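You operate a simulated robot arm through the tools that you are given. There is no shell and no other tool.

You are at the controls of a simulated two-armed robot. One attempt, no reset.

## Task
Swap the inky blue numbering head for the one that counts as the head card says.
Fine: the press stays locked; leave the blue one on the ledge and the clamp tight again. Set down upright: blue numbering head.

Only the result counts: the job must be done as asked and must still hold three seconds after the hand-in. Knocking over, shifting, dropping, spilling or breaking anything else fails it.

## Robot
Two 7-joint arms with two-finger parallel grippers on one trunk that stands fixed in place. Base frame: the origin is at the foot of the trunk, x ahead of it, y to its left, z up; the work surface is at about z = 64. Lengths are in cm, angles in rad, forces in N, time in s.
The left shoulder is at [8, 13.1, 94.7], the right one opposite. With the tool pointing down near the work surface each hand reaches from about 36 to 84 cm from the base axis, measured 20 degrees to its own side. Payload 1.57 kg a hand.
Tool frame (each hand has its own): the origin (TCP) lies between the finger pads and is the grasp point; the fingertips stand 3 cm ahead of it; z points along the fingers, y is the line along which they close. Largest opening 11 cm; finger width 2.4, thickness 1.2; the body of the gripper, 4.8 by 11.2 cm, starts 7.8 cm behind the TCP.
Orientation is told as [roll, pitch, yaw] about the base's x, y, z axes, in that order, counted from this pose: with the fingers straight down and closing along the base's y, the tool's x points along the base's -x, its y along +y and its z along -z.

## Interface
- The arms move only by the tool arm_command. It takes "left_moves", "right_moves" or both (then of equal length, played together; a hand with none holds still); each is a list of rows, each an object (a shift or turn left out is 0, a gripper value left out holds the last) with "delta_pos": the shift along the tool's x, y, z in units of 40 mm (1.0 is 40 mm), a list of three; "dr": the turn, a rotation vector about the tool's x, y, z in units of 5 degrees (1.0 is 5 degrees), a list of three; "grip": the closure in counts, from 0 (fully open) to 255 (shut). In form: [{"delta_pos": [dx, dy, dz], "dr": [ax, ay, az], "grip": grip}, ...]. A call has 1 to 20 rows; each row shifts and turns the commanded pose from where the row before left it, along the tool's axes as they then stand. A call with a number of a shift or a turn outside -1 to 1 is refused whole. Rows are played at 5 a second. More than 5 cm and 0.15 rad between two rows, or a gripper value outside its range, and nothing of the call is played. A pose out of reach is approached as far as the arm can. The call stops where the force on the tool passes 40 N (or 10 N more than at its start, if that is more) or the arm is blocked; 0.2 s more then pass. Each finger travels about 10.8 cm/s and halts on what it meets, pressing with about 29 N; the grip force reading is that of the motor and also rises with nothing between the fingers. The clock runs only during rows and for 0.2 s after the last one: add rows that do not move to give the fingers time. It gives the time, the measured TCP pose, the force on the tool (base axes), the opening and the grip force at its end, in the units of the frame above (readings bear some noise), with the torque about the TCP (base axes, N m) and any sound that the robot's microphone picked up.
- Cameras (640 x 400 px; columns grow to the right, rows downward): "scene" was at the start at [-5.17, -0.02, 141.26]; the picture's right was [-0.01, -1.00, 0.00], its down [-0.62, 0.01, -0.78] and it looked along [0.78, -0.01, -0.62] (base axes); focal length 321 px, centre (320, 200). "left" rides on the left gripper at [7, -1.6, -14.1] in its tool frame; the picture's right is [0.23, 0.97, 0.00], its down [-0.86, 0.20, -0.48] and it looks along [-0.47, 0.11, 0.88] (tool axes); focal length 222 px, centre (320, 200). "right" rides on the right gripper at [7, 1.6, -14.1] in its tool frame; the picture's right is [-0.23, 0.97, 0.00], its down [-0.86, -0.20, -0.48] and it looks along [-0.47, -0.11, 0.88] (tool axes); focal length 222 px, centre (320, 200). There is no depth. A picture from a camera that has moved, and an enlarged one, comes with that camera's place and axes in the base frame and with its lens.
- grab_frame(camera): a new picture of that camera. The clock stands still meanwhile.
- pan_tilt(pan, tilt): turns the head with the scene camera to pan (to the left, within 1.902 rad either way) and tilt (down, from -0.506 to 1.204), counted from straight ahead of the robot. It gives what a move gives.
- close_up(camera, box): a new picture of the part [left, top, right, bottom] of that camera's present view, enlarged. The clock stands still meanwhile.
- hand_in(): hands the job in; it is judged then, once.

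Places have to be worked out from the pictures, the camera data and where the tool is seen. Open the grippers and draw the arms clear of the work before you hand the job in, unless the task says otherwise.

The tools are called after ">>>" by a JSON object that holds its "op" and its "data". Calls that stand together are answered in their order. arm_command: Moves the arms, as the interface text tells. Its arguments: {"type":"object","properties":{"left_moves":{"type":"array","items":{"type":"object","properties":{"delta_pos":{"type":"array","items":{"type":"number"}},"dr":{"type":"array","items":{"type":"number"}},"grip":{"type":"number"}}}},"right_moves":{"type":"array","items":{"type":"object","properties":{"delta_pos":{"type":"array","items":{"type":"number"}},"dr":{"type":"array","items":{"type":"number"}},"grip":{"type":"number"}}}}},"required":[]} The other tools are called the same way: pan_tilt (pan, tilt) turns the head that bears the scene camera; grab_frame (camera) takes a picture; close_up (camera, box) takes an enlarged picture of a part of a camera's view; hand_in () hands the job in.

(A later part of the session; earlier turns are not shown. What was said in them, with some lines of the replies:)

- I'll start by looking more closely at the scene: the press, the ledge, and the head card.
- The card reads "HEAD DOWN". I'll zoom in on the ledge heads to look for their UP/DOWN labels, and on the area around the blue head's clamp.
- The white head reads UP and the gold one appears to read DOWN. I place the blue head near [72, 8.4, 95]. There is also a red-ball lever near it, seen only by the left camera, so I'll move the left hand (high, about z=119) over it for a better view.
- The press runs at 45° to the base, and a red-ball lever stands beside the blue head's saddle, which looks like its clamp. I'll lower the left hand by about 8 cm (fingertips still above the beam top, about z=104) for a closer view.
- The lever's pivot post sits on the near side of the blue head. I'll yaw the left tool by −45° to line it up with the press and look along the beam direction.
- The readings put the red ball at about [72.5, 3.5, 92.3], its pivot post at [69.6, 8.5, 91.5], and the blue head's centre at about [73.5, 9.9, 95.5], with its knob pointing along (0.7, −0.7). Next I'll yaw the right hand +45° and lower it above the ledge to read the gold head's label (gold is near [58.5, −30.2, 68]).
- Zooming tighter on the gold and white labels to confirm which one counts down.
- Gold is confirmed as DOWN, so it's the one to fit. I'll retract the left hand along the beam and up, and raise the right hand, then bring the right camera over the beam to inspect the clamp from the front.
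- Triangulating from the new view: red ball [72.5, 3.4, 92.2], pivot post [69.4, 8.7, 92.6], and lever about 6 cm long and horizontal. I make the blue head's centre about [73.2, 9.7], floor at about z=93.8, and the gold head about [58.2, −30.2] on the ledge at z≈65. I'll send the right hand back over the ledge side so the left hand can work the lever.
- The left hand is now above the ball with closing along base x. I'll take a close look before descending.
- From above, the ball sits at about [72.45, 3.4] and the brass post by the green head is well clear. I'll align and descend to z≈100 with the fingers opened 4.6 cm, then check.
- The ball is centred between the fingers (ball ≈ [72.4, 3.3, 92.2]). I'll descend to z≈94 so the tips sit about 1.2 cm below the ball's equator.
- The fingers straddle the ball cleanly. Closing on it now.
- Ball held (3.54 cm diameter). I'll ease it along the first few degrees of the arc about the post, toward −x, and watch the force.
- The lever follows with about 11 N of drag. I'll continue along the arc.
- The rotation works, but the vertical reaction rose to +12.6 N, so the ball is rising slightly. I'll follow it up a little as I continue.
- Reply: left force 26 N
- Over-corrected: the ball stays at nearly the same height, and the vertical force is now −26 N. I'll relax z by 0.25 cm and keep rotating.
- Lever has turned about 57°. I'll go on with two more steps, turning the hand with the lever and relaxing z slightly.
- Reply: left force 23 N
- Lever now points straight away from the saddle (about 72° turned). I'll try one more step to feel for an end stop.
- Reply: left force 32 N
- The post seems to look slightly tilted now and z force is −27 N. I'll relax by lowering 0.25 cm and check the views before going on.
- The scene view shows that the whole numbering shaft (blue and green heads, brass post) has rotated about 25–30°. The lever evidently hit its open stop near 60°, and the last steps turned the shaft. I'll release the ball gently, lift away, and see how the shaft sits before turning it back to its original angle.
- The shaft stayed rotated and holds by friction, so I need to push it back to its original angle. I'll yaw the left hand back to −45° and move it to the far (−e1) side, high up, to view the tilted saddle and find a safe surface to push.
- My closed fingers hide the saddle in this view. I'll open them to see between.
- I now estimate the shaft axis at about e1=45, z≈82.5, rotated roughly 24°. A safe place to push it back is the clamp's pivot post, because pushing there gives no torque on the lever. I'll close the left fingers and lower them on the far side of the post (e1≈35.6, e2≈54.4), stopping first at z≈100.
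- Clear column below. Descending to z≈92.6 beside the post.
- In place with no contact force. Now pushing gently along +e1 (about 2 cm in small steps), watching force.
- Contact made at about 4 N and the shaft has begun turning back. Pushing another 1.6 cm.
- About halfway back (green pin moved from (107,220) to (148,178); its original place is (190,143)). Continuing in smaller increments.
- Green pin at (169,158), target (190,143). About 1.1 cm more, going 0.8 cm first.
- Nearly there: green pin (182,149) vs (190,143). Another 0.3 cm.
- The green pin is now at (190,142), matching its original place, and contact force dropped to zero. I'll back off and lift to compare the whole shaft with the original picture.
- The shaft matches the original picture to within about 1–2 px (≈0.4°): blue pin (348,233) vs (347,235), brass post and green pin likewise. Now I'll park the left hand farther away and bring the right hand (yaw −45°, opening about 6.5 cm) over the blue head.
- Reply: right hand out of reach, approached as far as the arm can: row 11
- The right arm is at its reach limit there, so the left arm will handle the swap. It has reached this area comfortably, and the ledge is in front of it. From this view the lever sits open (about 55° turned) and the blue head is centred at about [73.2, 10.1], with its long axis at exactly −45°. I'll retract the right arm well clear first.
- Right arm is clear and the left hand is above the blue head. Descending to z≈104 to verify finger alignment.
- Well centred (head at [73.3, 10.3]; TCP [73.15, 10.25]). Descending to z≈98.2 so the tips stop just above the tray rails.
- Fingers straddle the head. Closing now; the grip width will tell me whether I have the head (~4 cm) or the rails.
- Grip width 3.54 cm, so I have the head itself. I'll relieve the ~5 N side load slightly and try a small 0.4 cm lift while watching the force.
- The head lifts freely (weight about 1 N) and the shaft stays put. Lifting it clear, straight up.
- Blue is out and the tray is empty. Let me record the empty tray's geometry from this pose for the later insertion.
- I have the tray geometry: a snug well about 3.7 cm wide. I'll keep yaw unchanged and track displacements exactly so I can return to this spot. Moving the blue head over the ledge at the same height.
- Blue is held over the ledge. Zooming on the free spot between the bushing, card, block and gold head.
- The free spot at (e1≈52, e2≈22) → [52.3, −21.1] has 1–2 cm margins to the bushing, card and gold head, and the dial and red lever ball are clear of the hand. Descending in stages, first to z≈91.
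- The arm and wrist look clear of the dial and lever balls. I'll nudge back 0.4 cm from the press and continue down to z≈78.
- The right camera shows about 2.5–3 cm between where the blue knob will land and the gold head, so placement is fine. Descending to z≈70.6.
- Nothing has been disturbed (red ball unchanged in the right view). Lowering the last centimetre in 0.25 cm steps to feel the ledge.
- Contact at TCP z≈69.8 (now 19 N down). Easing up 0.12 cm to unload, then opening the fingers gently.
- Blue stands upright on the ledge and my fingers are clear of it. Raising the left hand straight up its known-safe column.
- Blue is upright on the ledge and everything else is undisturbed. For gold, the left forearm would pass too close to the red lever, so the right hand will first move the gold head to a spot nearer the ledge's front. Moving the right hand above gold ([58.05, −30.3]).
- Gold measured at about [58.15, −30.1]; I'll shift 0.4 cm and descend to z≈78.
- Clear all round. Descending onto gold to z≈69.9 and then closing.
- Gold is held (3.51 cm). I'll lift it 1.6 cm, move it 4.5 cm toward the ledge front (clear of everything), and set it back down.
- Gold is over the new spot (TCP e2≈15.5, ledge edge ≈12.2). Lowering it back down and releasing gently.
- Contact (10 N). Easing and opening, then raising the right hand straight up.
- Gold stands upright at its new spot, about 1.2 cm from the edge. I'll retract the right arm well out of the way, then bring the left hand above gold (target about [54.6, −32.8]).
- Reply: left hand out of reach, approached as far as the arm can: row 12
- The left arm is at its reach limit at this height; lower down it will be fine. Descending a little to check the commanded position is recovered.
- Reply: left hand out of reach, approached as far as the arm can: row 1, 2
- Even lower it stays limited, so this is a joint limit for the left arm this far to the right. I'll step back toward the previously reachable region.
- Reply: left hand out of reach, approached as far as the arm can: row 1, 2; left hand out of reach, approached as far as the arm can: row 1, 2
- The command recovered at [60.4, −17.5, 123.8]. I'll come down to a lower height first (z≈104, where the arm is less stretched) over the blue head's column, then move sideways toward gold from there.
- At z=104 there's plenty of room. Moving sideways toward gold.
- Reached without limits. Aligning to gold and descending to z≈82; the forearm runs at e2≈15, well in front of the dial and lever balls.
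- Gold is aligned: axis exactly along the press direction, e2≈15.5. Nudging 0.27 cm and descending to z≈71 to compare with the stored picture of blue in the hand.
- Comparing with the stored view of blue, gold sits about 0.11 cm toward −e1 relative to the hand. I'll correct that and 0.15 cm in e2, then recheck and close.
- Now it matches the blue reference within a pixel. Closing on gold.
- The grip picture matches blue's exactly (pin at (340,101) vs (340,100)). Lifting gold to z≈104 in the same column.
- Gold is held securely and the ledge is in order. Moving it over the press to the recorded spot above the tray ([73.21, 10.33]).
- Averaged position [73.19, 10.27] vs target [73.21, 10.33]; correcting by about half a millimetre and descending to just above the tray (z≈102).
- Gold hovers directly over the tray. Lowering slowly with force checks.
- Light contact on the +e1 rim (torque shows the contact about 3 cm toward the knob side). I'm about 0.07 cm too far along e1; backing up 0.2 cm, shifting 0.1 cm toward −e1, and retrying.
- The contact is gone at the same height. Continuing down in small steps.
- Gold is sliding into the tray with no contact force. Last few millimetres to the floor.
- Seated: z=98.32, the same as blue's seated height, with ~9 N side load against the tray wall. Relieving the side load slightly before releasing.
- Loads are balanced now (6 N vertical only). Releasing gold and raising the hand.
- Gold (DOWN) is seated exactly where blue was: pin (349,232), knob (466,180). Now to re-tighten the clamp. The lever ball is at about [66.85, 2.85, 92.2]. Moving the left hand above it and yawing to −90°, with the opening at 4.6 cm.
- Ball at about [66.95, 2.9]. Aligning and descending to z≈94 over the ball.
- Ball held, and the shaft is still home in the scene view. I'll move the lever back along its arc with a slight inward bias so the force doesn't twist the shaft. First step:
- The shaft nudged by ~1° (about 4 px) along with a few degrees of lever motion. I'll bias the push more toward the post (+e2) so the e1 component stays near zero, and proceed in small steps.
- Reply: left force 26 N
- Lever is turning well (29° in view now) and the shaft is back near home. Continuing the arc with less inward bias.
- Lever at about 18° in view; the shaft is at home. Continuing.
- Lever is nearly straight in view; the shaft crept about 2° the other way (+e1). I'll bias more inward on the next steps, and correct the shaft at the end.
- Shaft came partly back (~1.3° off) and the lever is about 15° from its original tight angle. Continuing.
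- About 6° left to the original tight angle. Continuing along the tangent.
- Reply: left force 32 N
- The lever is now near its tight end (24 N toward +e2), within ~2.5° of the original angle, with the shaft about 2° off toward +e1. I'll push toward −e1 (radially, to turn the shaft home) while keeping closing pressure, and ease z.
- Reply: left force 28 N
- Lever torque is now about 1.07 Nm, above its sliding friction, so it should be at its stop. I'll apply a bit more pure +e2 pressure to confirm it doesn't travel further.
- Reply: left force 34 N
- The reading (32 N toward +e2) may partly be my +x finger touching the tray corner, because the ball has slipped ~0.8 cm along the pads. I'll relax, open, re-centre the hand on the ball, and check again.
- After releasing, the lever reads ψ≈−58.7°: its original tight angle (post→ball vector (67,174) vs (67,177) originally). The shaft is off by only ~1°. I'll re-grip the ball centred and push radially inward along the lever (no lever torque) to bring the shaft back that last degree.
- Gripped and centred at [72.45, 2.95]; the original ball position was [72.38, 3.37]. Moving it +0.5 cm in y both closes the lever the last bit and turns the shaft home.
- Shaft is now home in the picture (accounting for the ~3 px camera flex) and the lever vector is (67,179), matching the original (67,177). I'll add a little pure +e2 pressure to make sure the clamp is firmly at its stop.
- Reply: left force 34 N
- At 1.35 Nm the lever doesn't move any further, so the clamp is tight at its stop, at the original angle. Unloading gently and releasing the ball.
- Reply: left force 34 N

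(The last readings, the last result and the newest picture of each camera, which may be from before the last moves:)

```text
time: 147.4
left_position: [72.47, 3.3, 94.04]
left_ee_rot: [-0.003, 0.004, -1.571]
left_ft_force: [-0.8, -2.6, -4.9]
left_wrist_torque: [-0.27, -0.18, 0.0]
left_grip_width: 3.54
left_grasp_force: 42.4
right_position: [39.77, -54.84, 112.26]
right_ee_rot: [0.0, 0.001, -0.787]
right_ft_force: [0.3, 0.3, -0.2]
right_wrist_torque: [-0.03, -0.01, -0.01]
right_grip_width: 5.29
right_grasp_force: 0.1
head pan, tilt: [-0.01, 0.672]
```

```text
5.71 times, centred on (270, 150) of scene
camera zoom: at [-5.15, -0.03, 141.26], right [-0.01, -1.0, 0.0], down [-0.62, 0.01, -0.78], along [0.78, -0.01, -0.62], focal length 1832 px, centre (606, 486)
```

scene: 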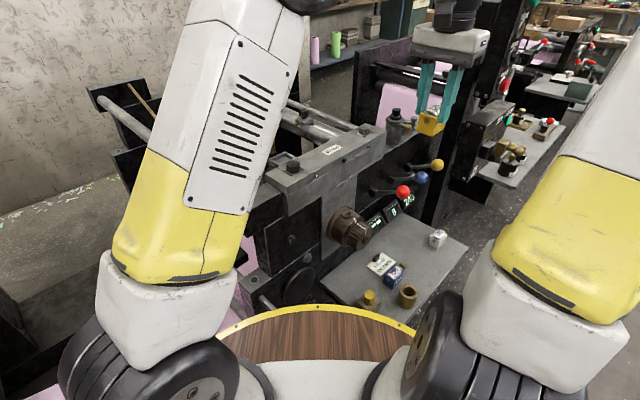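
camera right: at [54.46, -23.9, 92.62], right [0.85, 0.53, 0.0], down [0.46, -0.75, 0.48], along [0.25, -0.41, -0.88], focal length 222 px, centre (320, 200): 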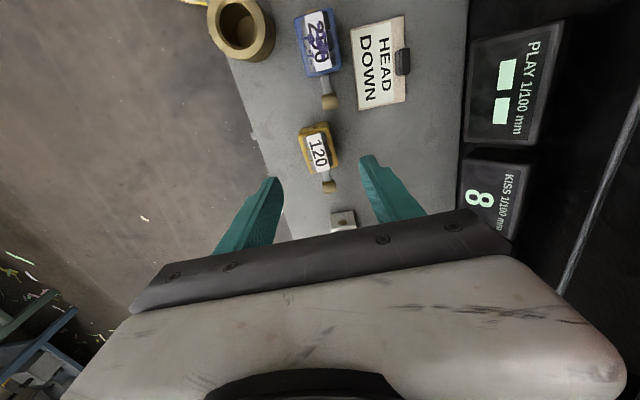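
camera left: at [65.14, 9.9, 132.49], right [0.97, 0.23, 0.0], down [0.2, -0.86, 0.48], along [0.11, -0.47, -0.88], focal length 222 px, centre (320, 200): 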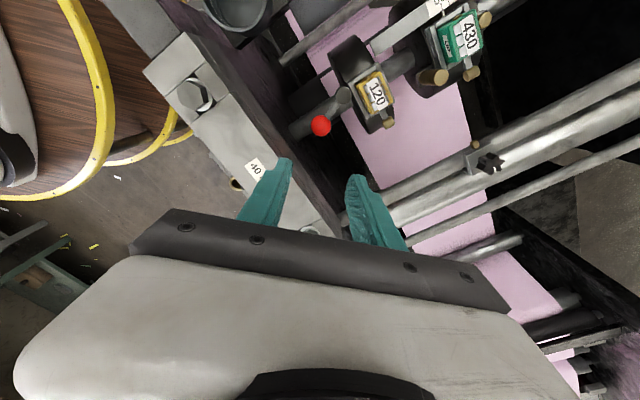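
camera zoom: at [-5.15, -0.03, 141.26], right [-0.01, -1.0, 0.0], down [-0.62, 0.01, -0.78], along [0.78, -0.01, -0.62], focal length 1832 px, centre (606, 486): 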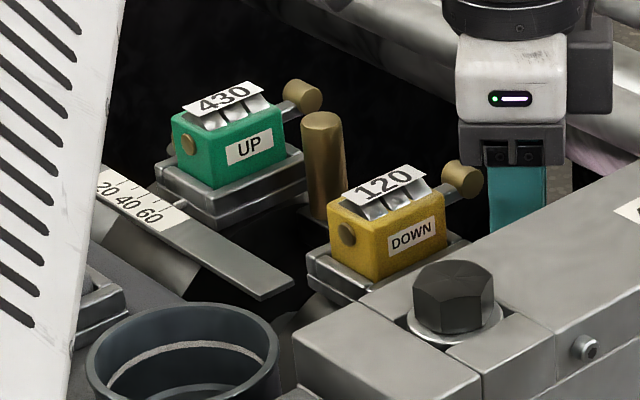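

Unloaded (under 5 N) with the shaft at (347,234)/(189,144), essentially the original (347,235)/(190,143). Opening the fingers and rising straight up.

>>> {"op": "arm_command", "data": {"left_moves": [{"grip": 175}, {"grip": 160}, {"grip": 150}, {"grip": 148}, {"grip": 148}, {"delta_pos": [0, 0, -0.3]}, {"delta_pos": [0, 0, -0.6]}, {"delta_pos": [0, 0, -0.9]}, {"delta_pos": [0, 0, -0.9]}, {"delta_pos": [0, 0, -0.9]}, {"delta_pos": [0, 0, -0.9]}, {"delta_pos": [0, 0, -0.9]}, {"delta_pos": [0, 0, -0.7]}, {"delta_pos": [0, 0, 0]}]}}

>>> {"op": "close_up", "data": {"camera": "left", "box": [250, 50, 410, 170]}}

>>> {"op": "close_up", "data": {"camera": "scene", "box": [220, 115, 320, 185]}}

```text
time: 150.4
left_position: [72.47, 3.22, 118.54]
left_ee_rot: [0.001, 0.001, -1.568]
left_ft_force: [-0.7, 0.2, -0.4]
left_wrist_torque: [0.02, -0.01, -0.02]
left_grip_width: 4.62
left_grasp_force: 0.0
right_position: [39.67, -54.8, 112.27]
right_ee_rot: [0.001, 0.001, -0.785]
right_ft_force: [0.2, -0.4, -0.6]
right_wrist_torque: [-0.04, -0.02, -0.03]
right_grip_width: 5.3
right_grasp_force: 0.0
head pan, tilt: [-0.01, 0.672]
```

```text
3.33 times, centred on (330, 110) of left
camera zoom: at [70.65, 10.27, 132.66], right [0.97, 0.23, 0.0], down [0.2, -0.86, 0.48], along [0.11, -0.47, -0.88], focal length 740 px, centre (287, 500)
```

zoom: 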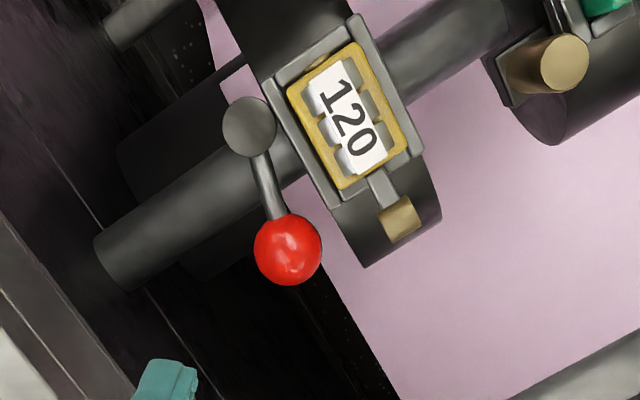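

```text
5.71 times, centred on (270, 150) of scene
camera zoom: at [-5.16, -0.02, 141.26], right [-0.01, -1.0, 0.0], down [-0.62, 0.01, -0.78], along [0.78, -0.01, -0.62], focal length 1832 px, centre (606, 486)
```

zoom: 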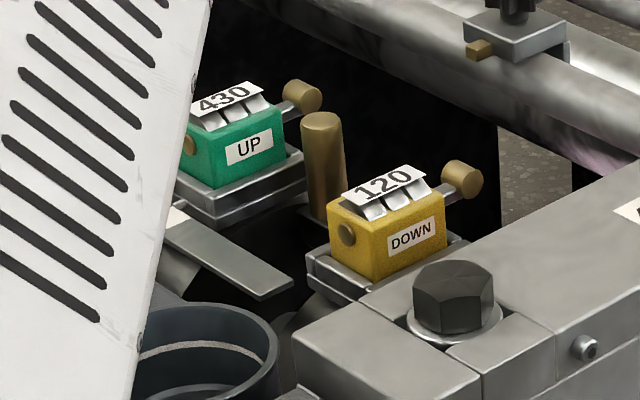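

The lever is back at its original place (ball [72.35, 3.32], angle −59.0° vs −58.6° originally), and the shaft and gold head line up with the original pixels. Now drawing the left arm clear and opening both grippers.

>>> {"op": "arm_command", "data": {"left_moves": [{"delta_pos": [0, 0, -0.5]}, {"delta_pos": [0.65, -0.65, 0]}, {"delta_pos": [0.65, -0.65, 0]}, {"delta_pos": [0.65, -0.65, 0]}, {"delta_pos": [0.65, -0.65, 0]}, {"delta_pos": [0.65, -0.65, 0]}, {"delta_pos": [0.65, -0.65, 0]}, {"delta_pos": [0.65, -0.65, 0]}, {"delta_pos": [0.65, -0.65, 0]}, {"delta_pos": [0, 0, 0], "grip": 0}, {"grip": 0}, {"grip": 0}, {"grip": 0}], "right_moves": [{"grip": 0}, {"grip": 0}, {"grip": 0}, {"grip": 0}, {"grip": 0}, {"grip": 0}, {"grip": 0}, {"grip": 0}, {"grip": 0}, {"grip": 0}, {"grip": 0}, {"grip": 0}, {"grip": 0}]}}

>>> {"op": "grab_frame", "data": {"camera": "scene"}}

>>> {"op": "close_up", "data": {"camera": "scene", "box": [220, 115, 320, 185]}}

>>> {"op": "close_up", "data": {"camera": "scene", "box": [310, 150, 470, 320]}}

```text
time: 153.2
left_position: [51.63, 23.94, 120.58]
left_ee_rot: [0.0, -0.001, -1.57]
left_ft_force: [-0.1, 0.5, -0.9]
left_wrist_torque: [-0.05, 0.0, 0.02]
left_grip_width: 11.02
left_grasp_force: 0.1
right_position: [39.75, -54.9, 112.42]
right_ee_rot: [0.001, -0.001, -0.784]
right_ft_force: [-0.1, 0.6, 0.6]
right_wrist_torque: [-0.01, 0.0, 0.02]
right_grip_width: 11.02
right_grasp_force: 0.0
head pan, tilt: [-0.01, 0.672]
```

```text
taken
```

scene: 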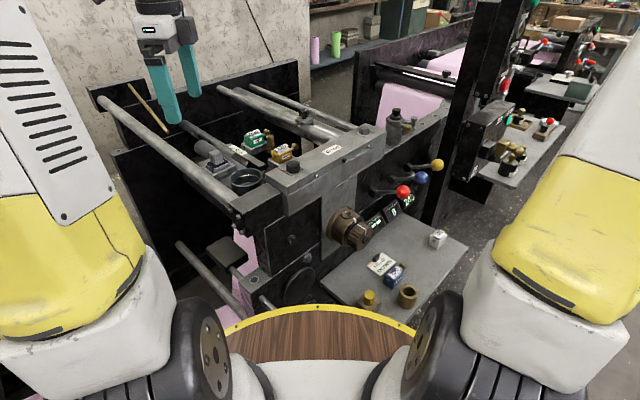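

```text
5.71 times, centred on (270, 150) of scene
camera zoom: at [-5.17, -0.02, 141.26], right [-0.01, -1.0, 0.0], down [-0.62, 0.01, -0.78], along [0.78, -0.01, -0.62], focal length 1832 px, centre (606, 486)
```

zoom: 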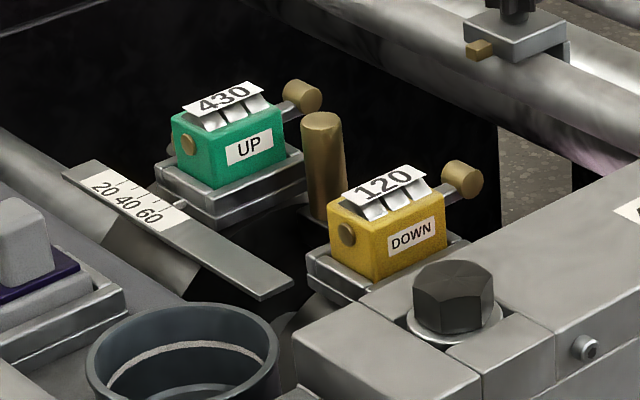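

```text
2.35 times, centred on (390, 235) of scene
camera zoom: at [-5.17, -0.02, 141.26], right [-0.01, -1.0, 0.0], down [-0.62, 0.01, -0.78], along [0.78, -0.01, -0.62], focal length 754 px, centre (155, 118)
```

zoom: 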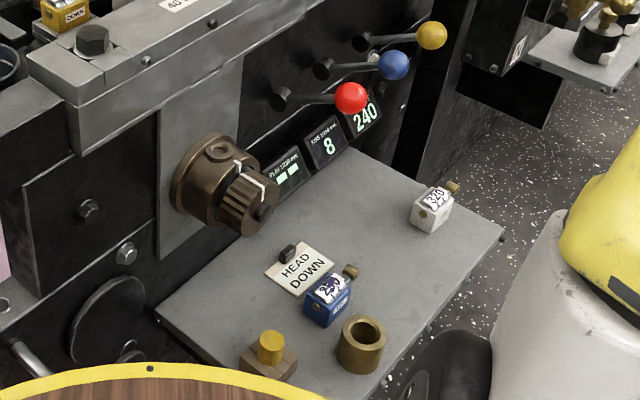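

Everything looks in order. One last precise comparison with the very first close-up crop of the press.

>>> {"op": "close_up", "data": {"camera": "scene", "box": [255, 125, 325, 185]}}

>>> {"op": "close_up", "data": {"camera": "scene", "box": [340, 240, 430, 320]}}

```text
6.67 times, centred on (290, 155) of scene
camera zoom: at [-5.17, -0.02, 141.26], right [-0.01, -1.0, 0.0], down [-0.62, 0.01, -0.78], along [0.78, -0.01, -0.62], focal length 2137 px, centre (520, 500)
```

zoom: 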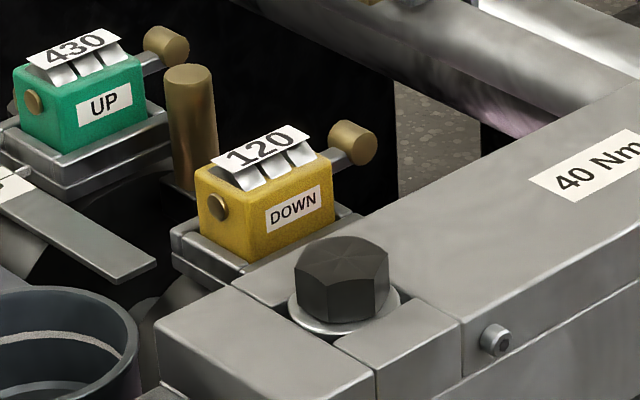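

```text
5.00 times, centred on (385, 280) of scene
camera zoom: at [-5.17, -0.02, 141.26], right [-0.01, -1.0, 0.0], down [-0.62, 0.01, -0.78], along [0.78, -0.01, -0.62], focal length 1603 px, centre (-5, -200)
```

zoom: 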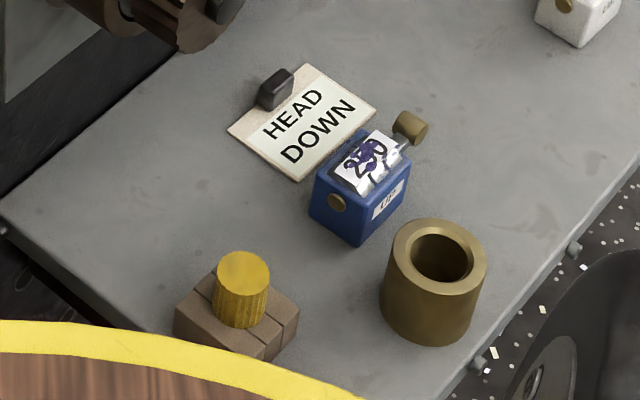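

The press crop matches the first picture almost to the pixel: the gold DOWN head sits exactly where blue was, the shaft is home, and the clamp lever is back at its original tight stop. Blue stands upright on the ledge, everything else there is in place, both grippers are open and the arms are clear. Handing in.

>>> {"op": "hand_in", "data": {}}

```text
The job is handed in.
```

The gold head (120, marked DOWN, as the head card asks) is in the press. The blue head is standing upright on the ledge. I've handed the job in; the tool only confirmed receipt, so I don't have the verdict.

- **Clamp:** the lever is back at its original angle, within about half a degree. It held against a firm push in the closing direction, so I take it as tight.
- **Numbering shaft:** while I was opening the clamp, the lever hit its end stop and the whole numbering shaft turned about 25°. I turned it back, and it drifted a degree or two while I closed the clamp, so I corrected it again. In the last close-up it lines up with the first picture to about a pixel.
- **Press lock:** I never touched the side levers or the dial. If the shaft turning counts as unlocking the press, though, that could go against the job.
- **Ledge:** before fitting the gold head, I set it down once near the front of the ledge so the left hand could reach it. The card, bushing, block and white head look unmoved in the final pictures.

Both grippers are open and the arms are clear of the work.
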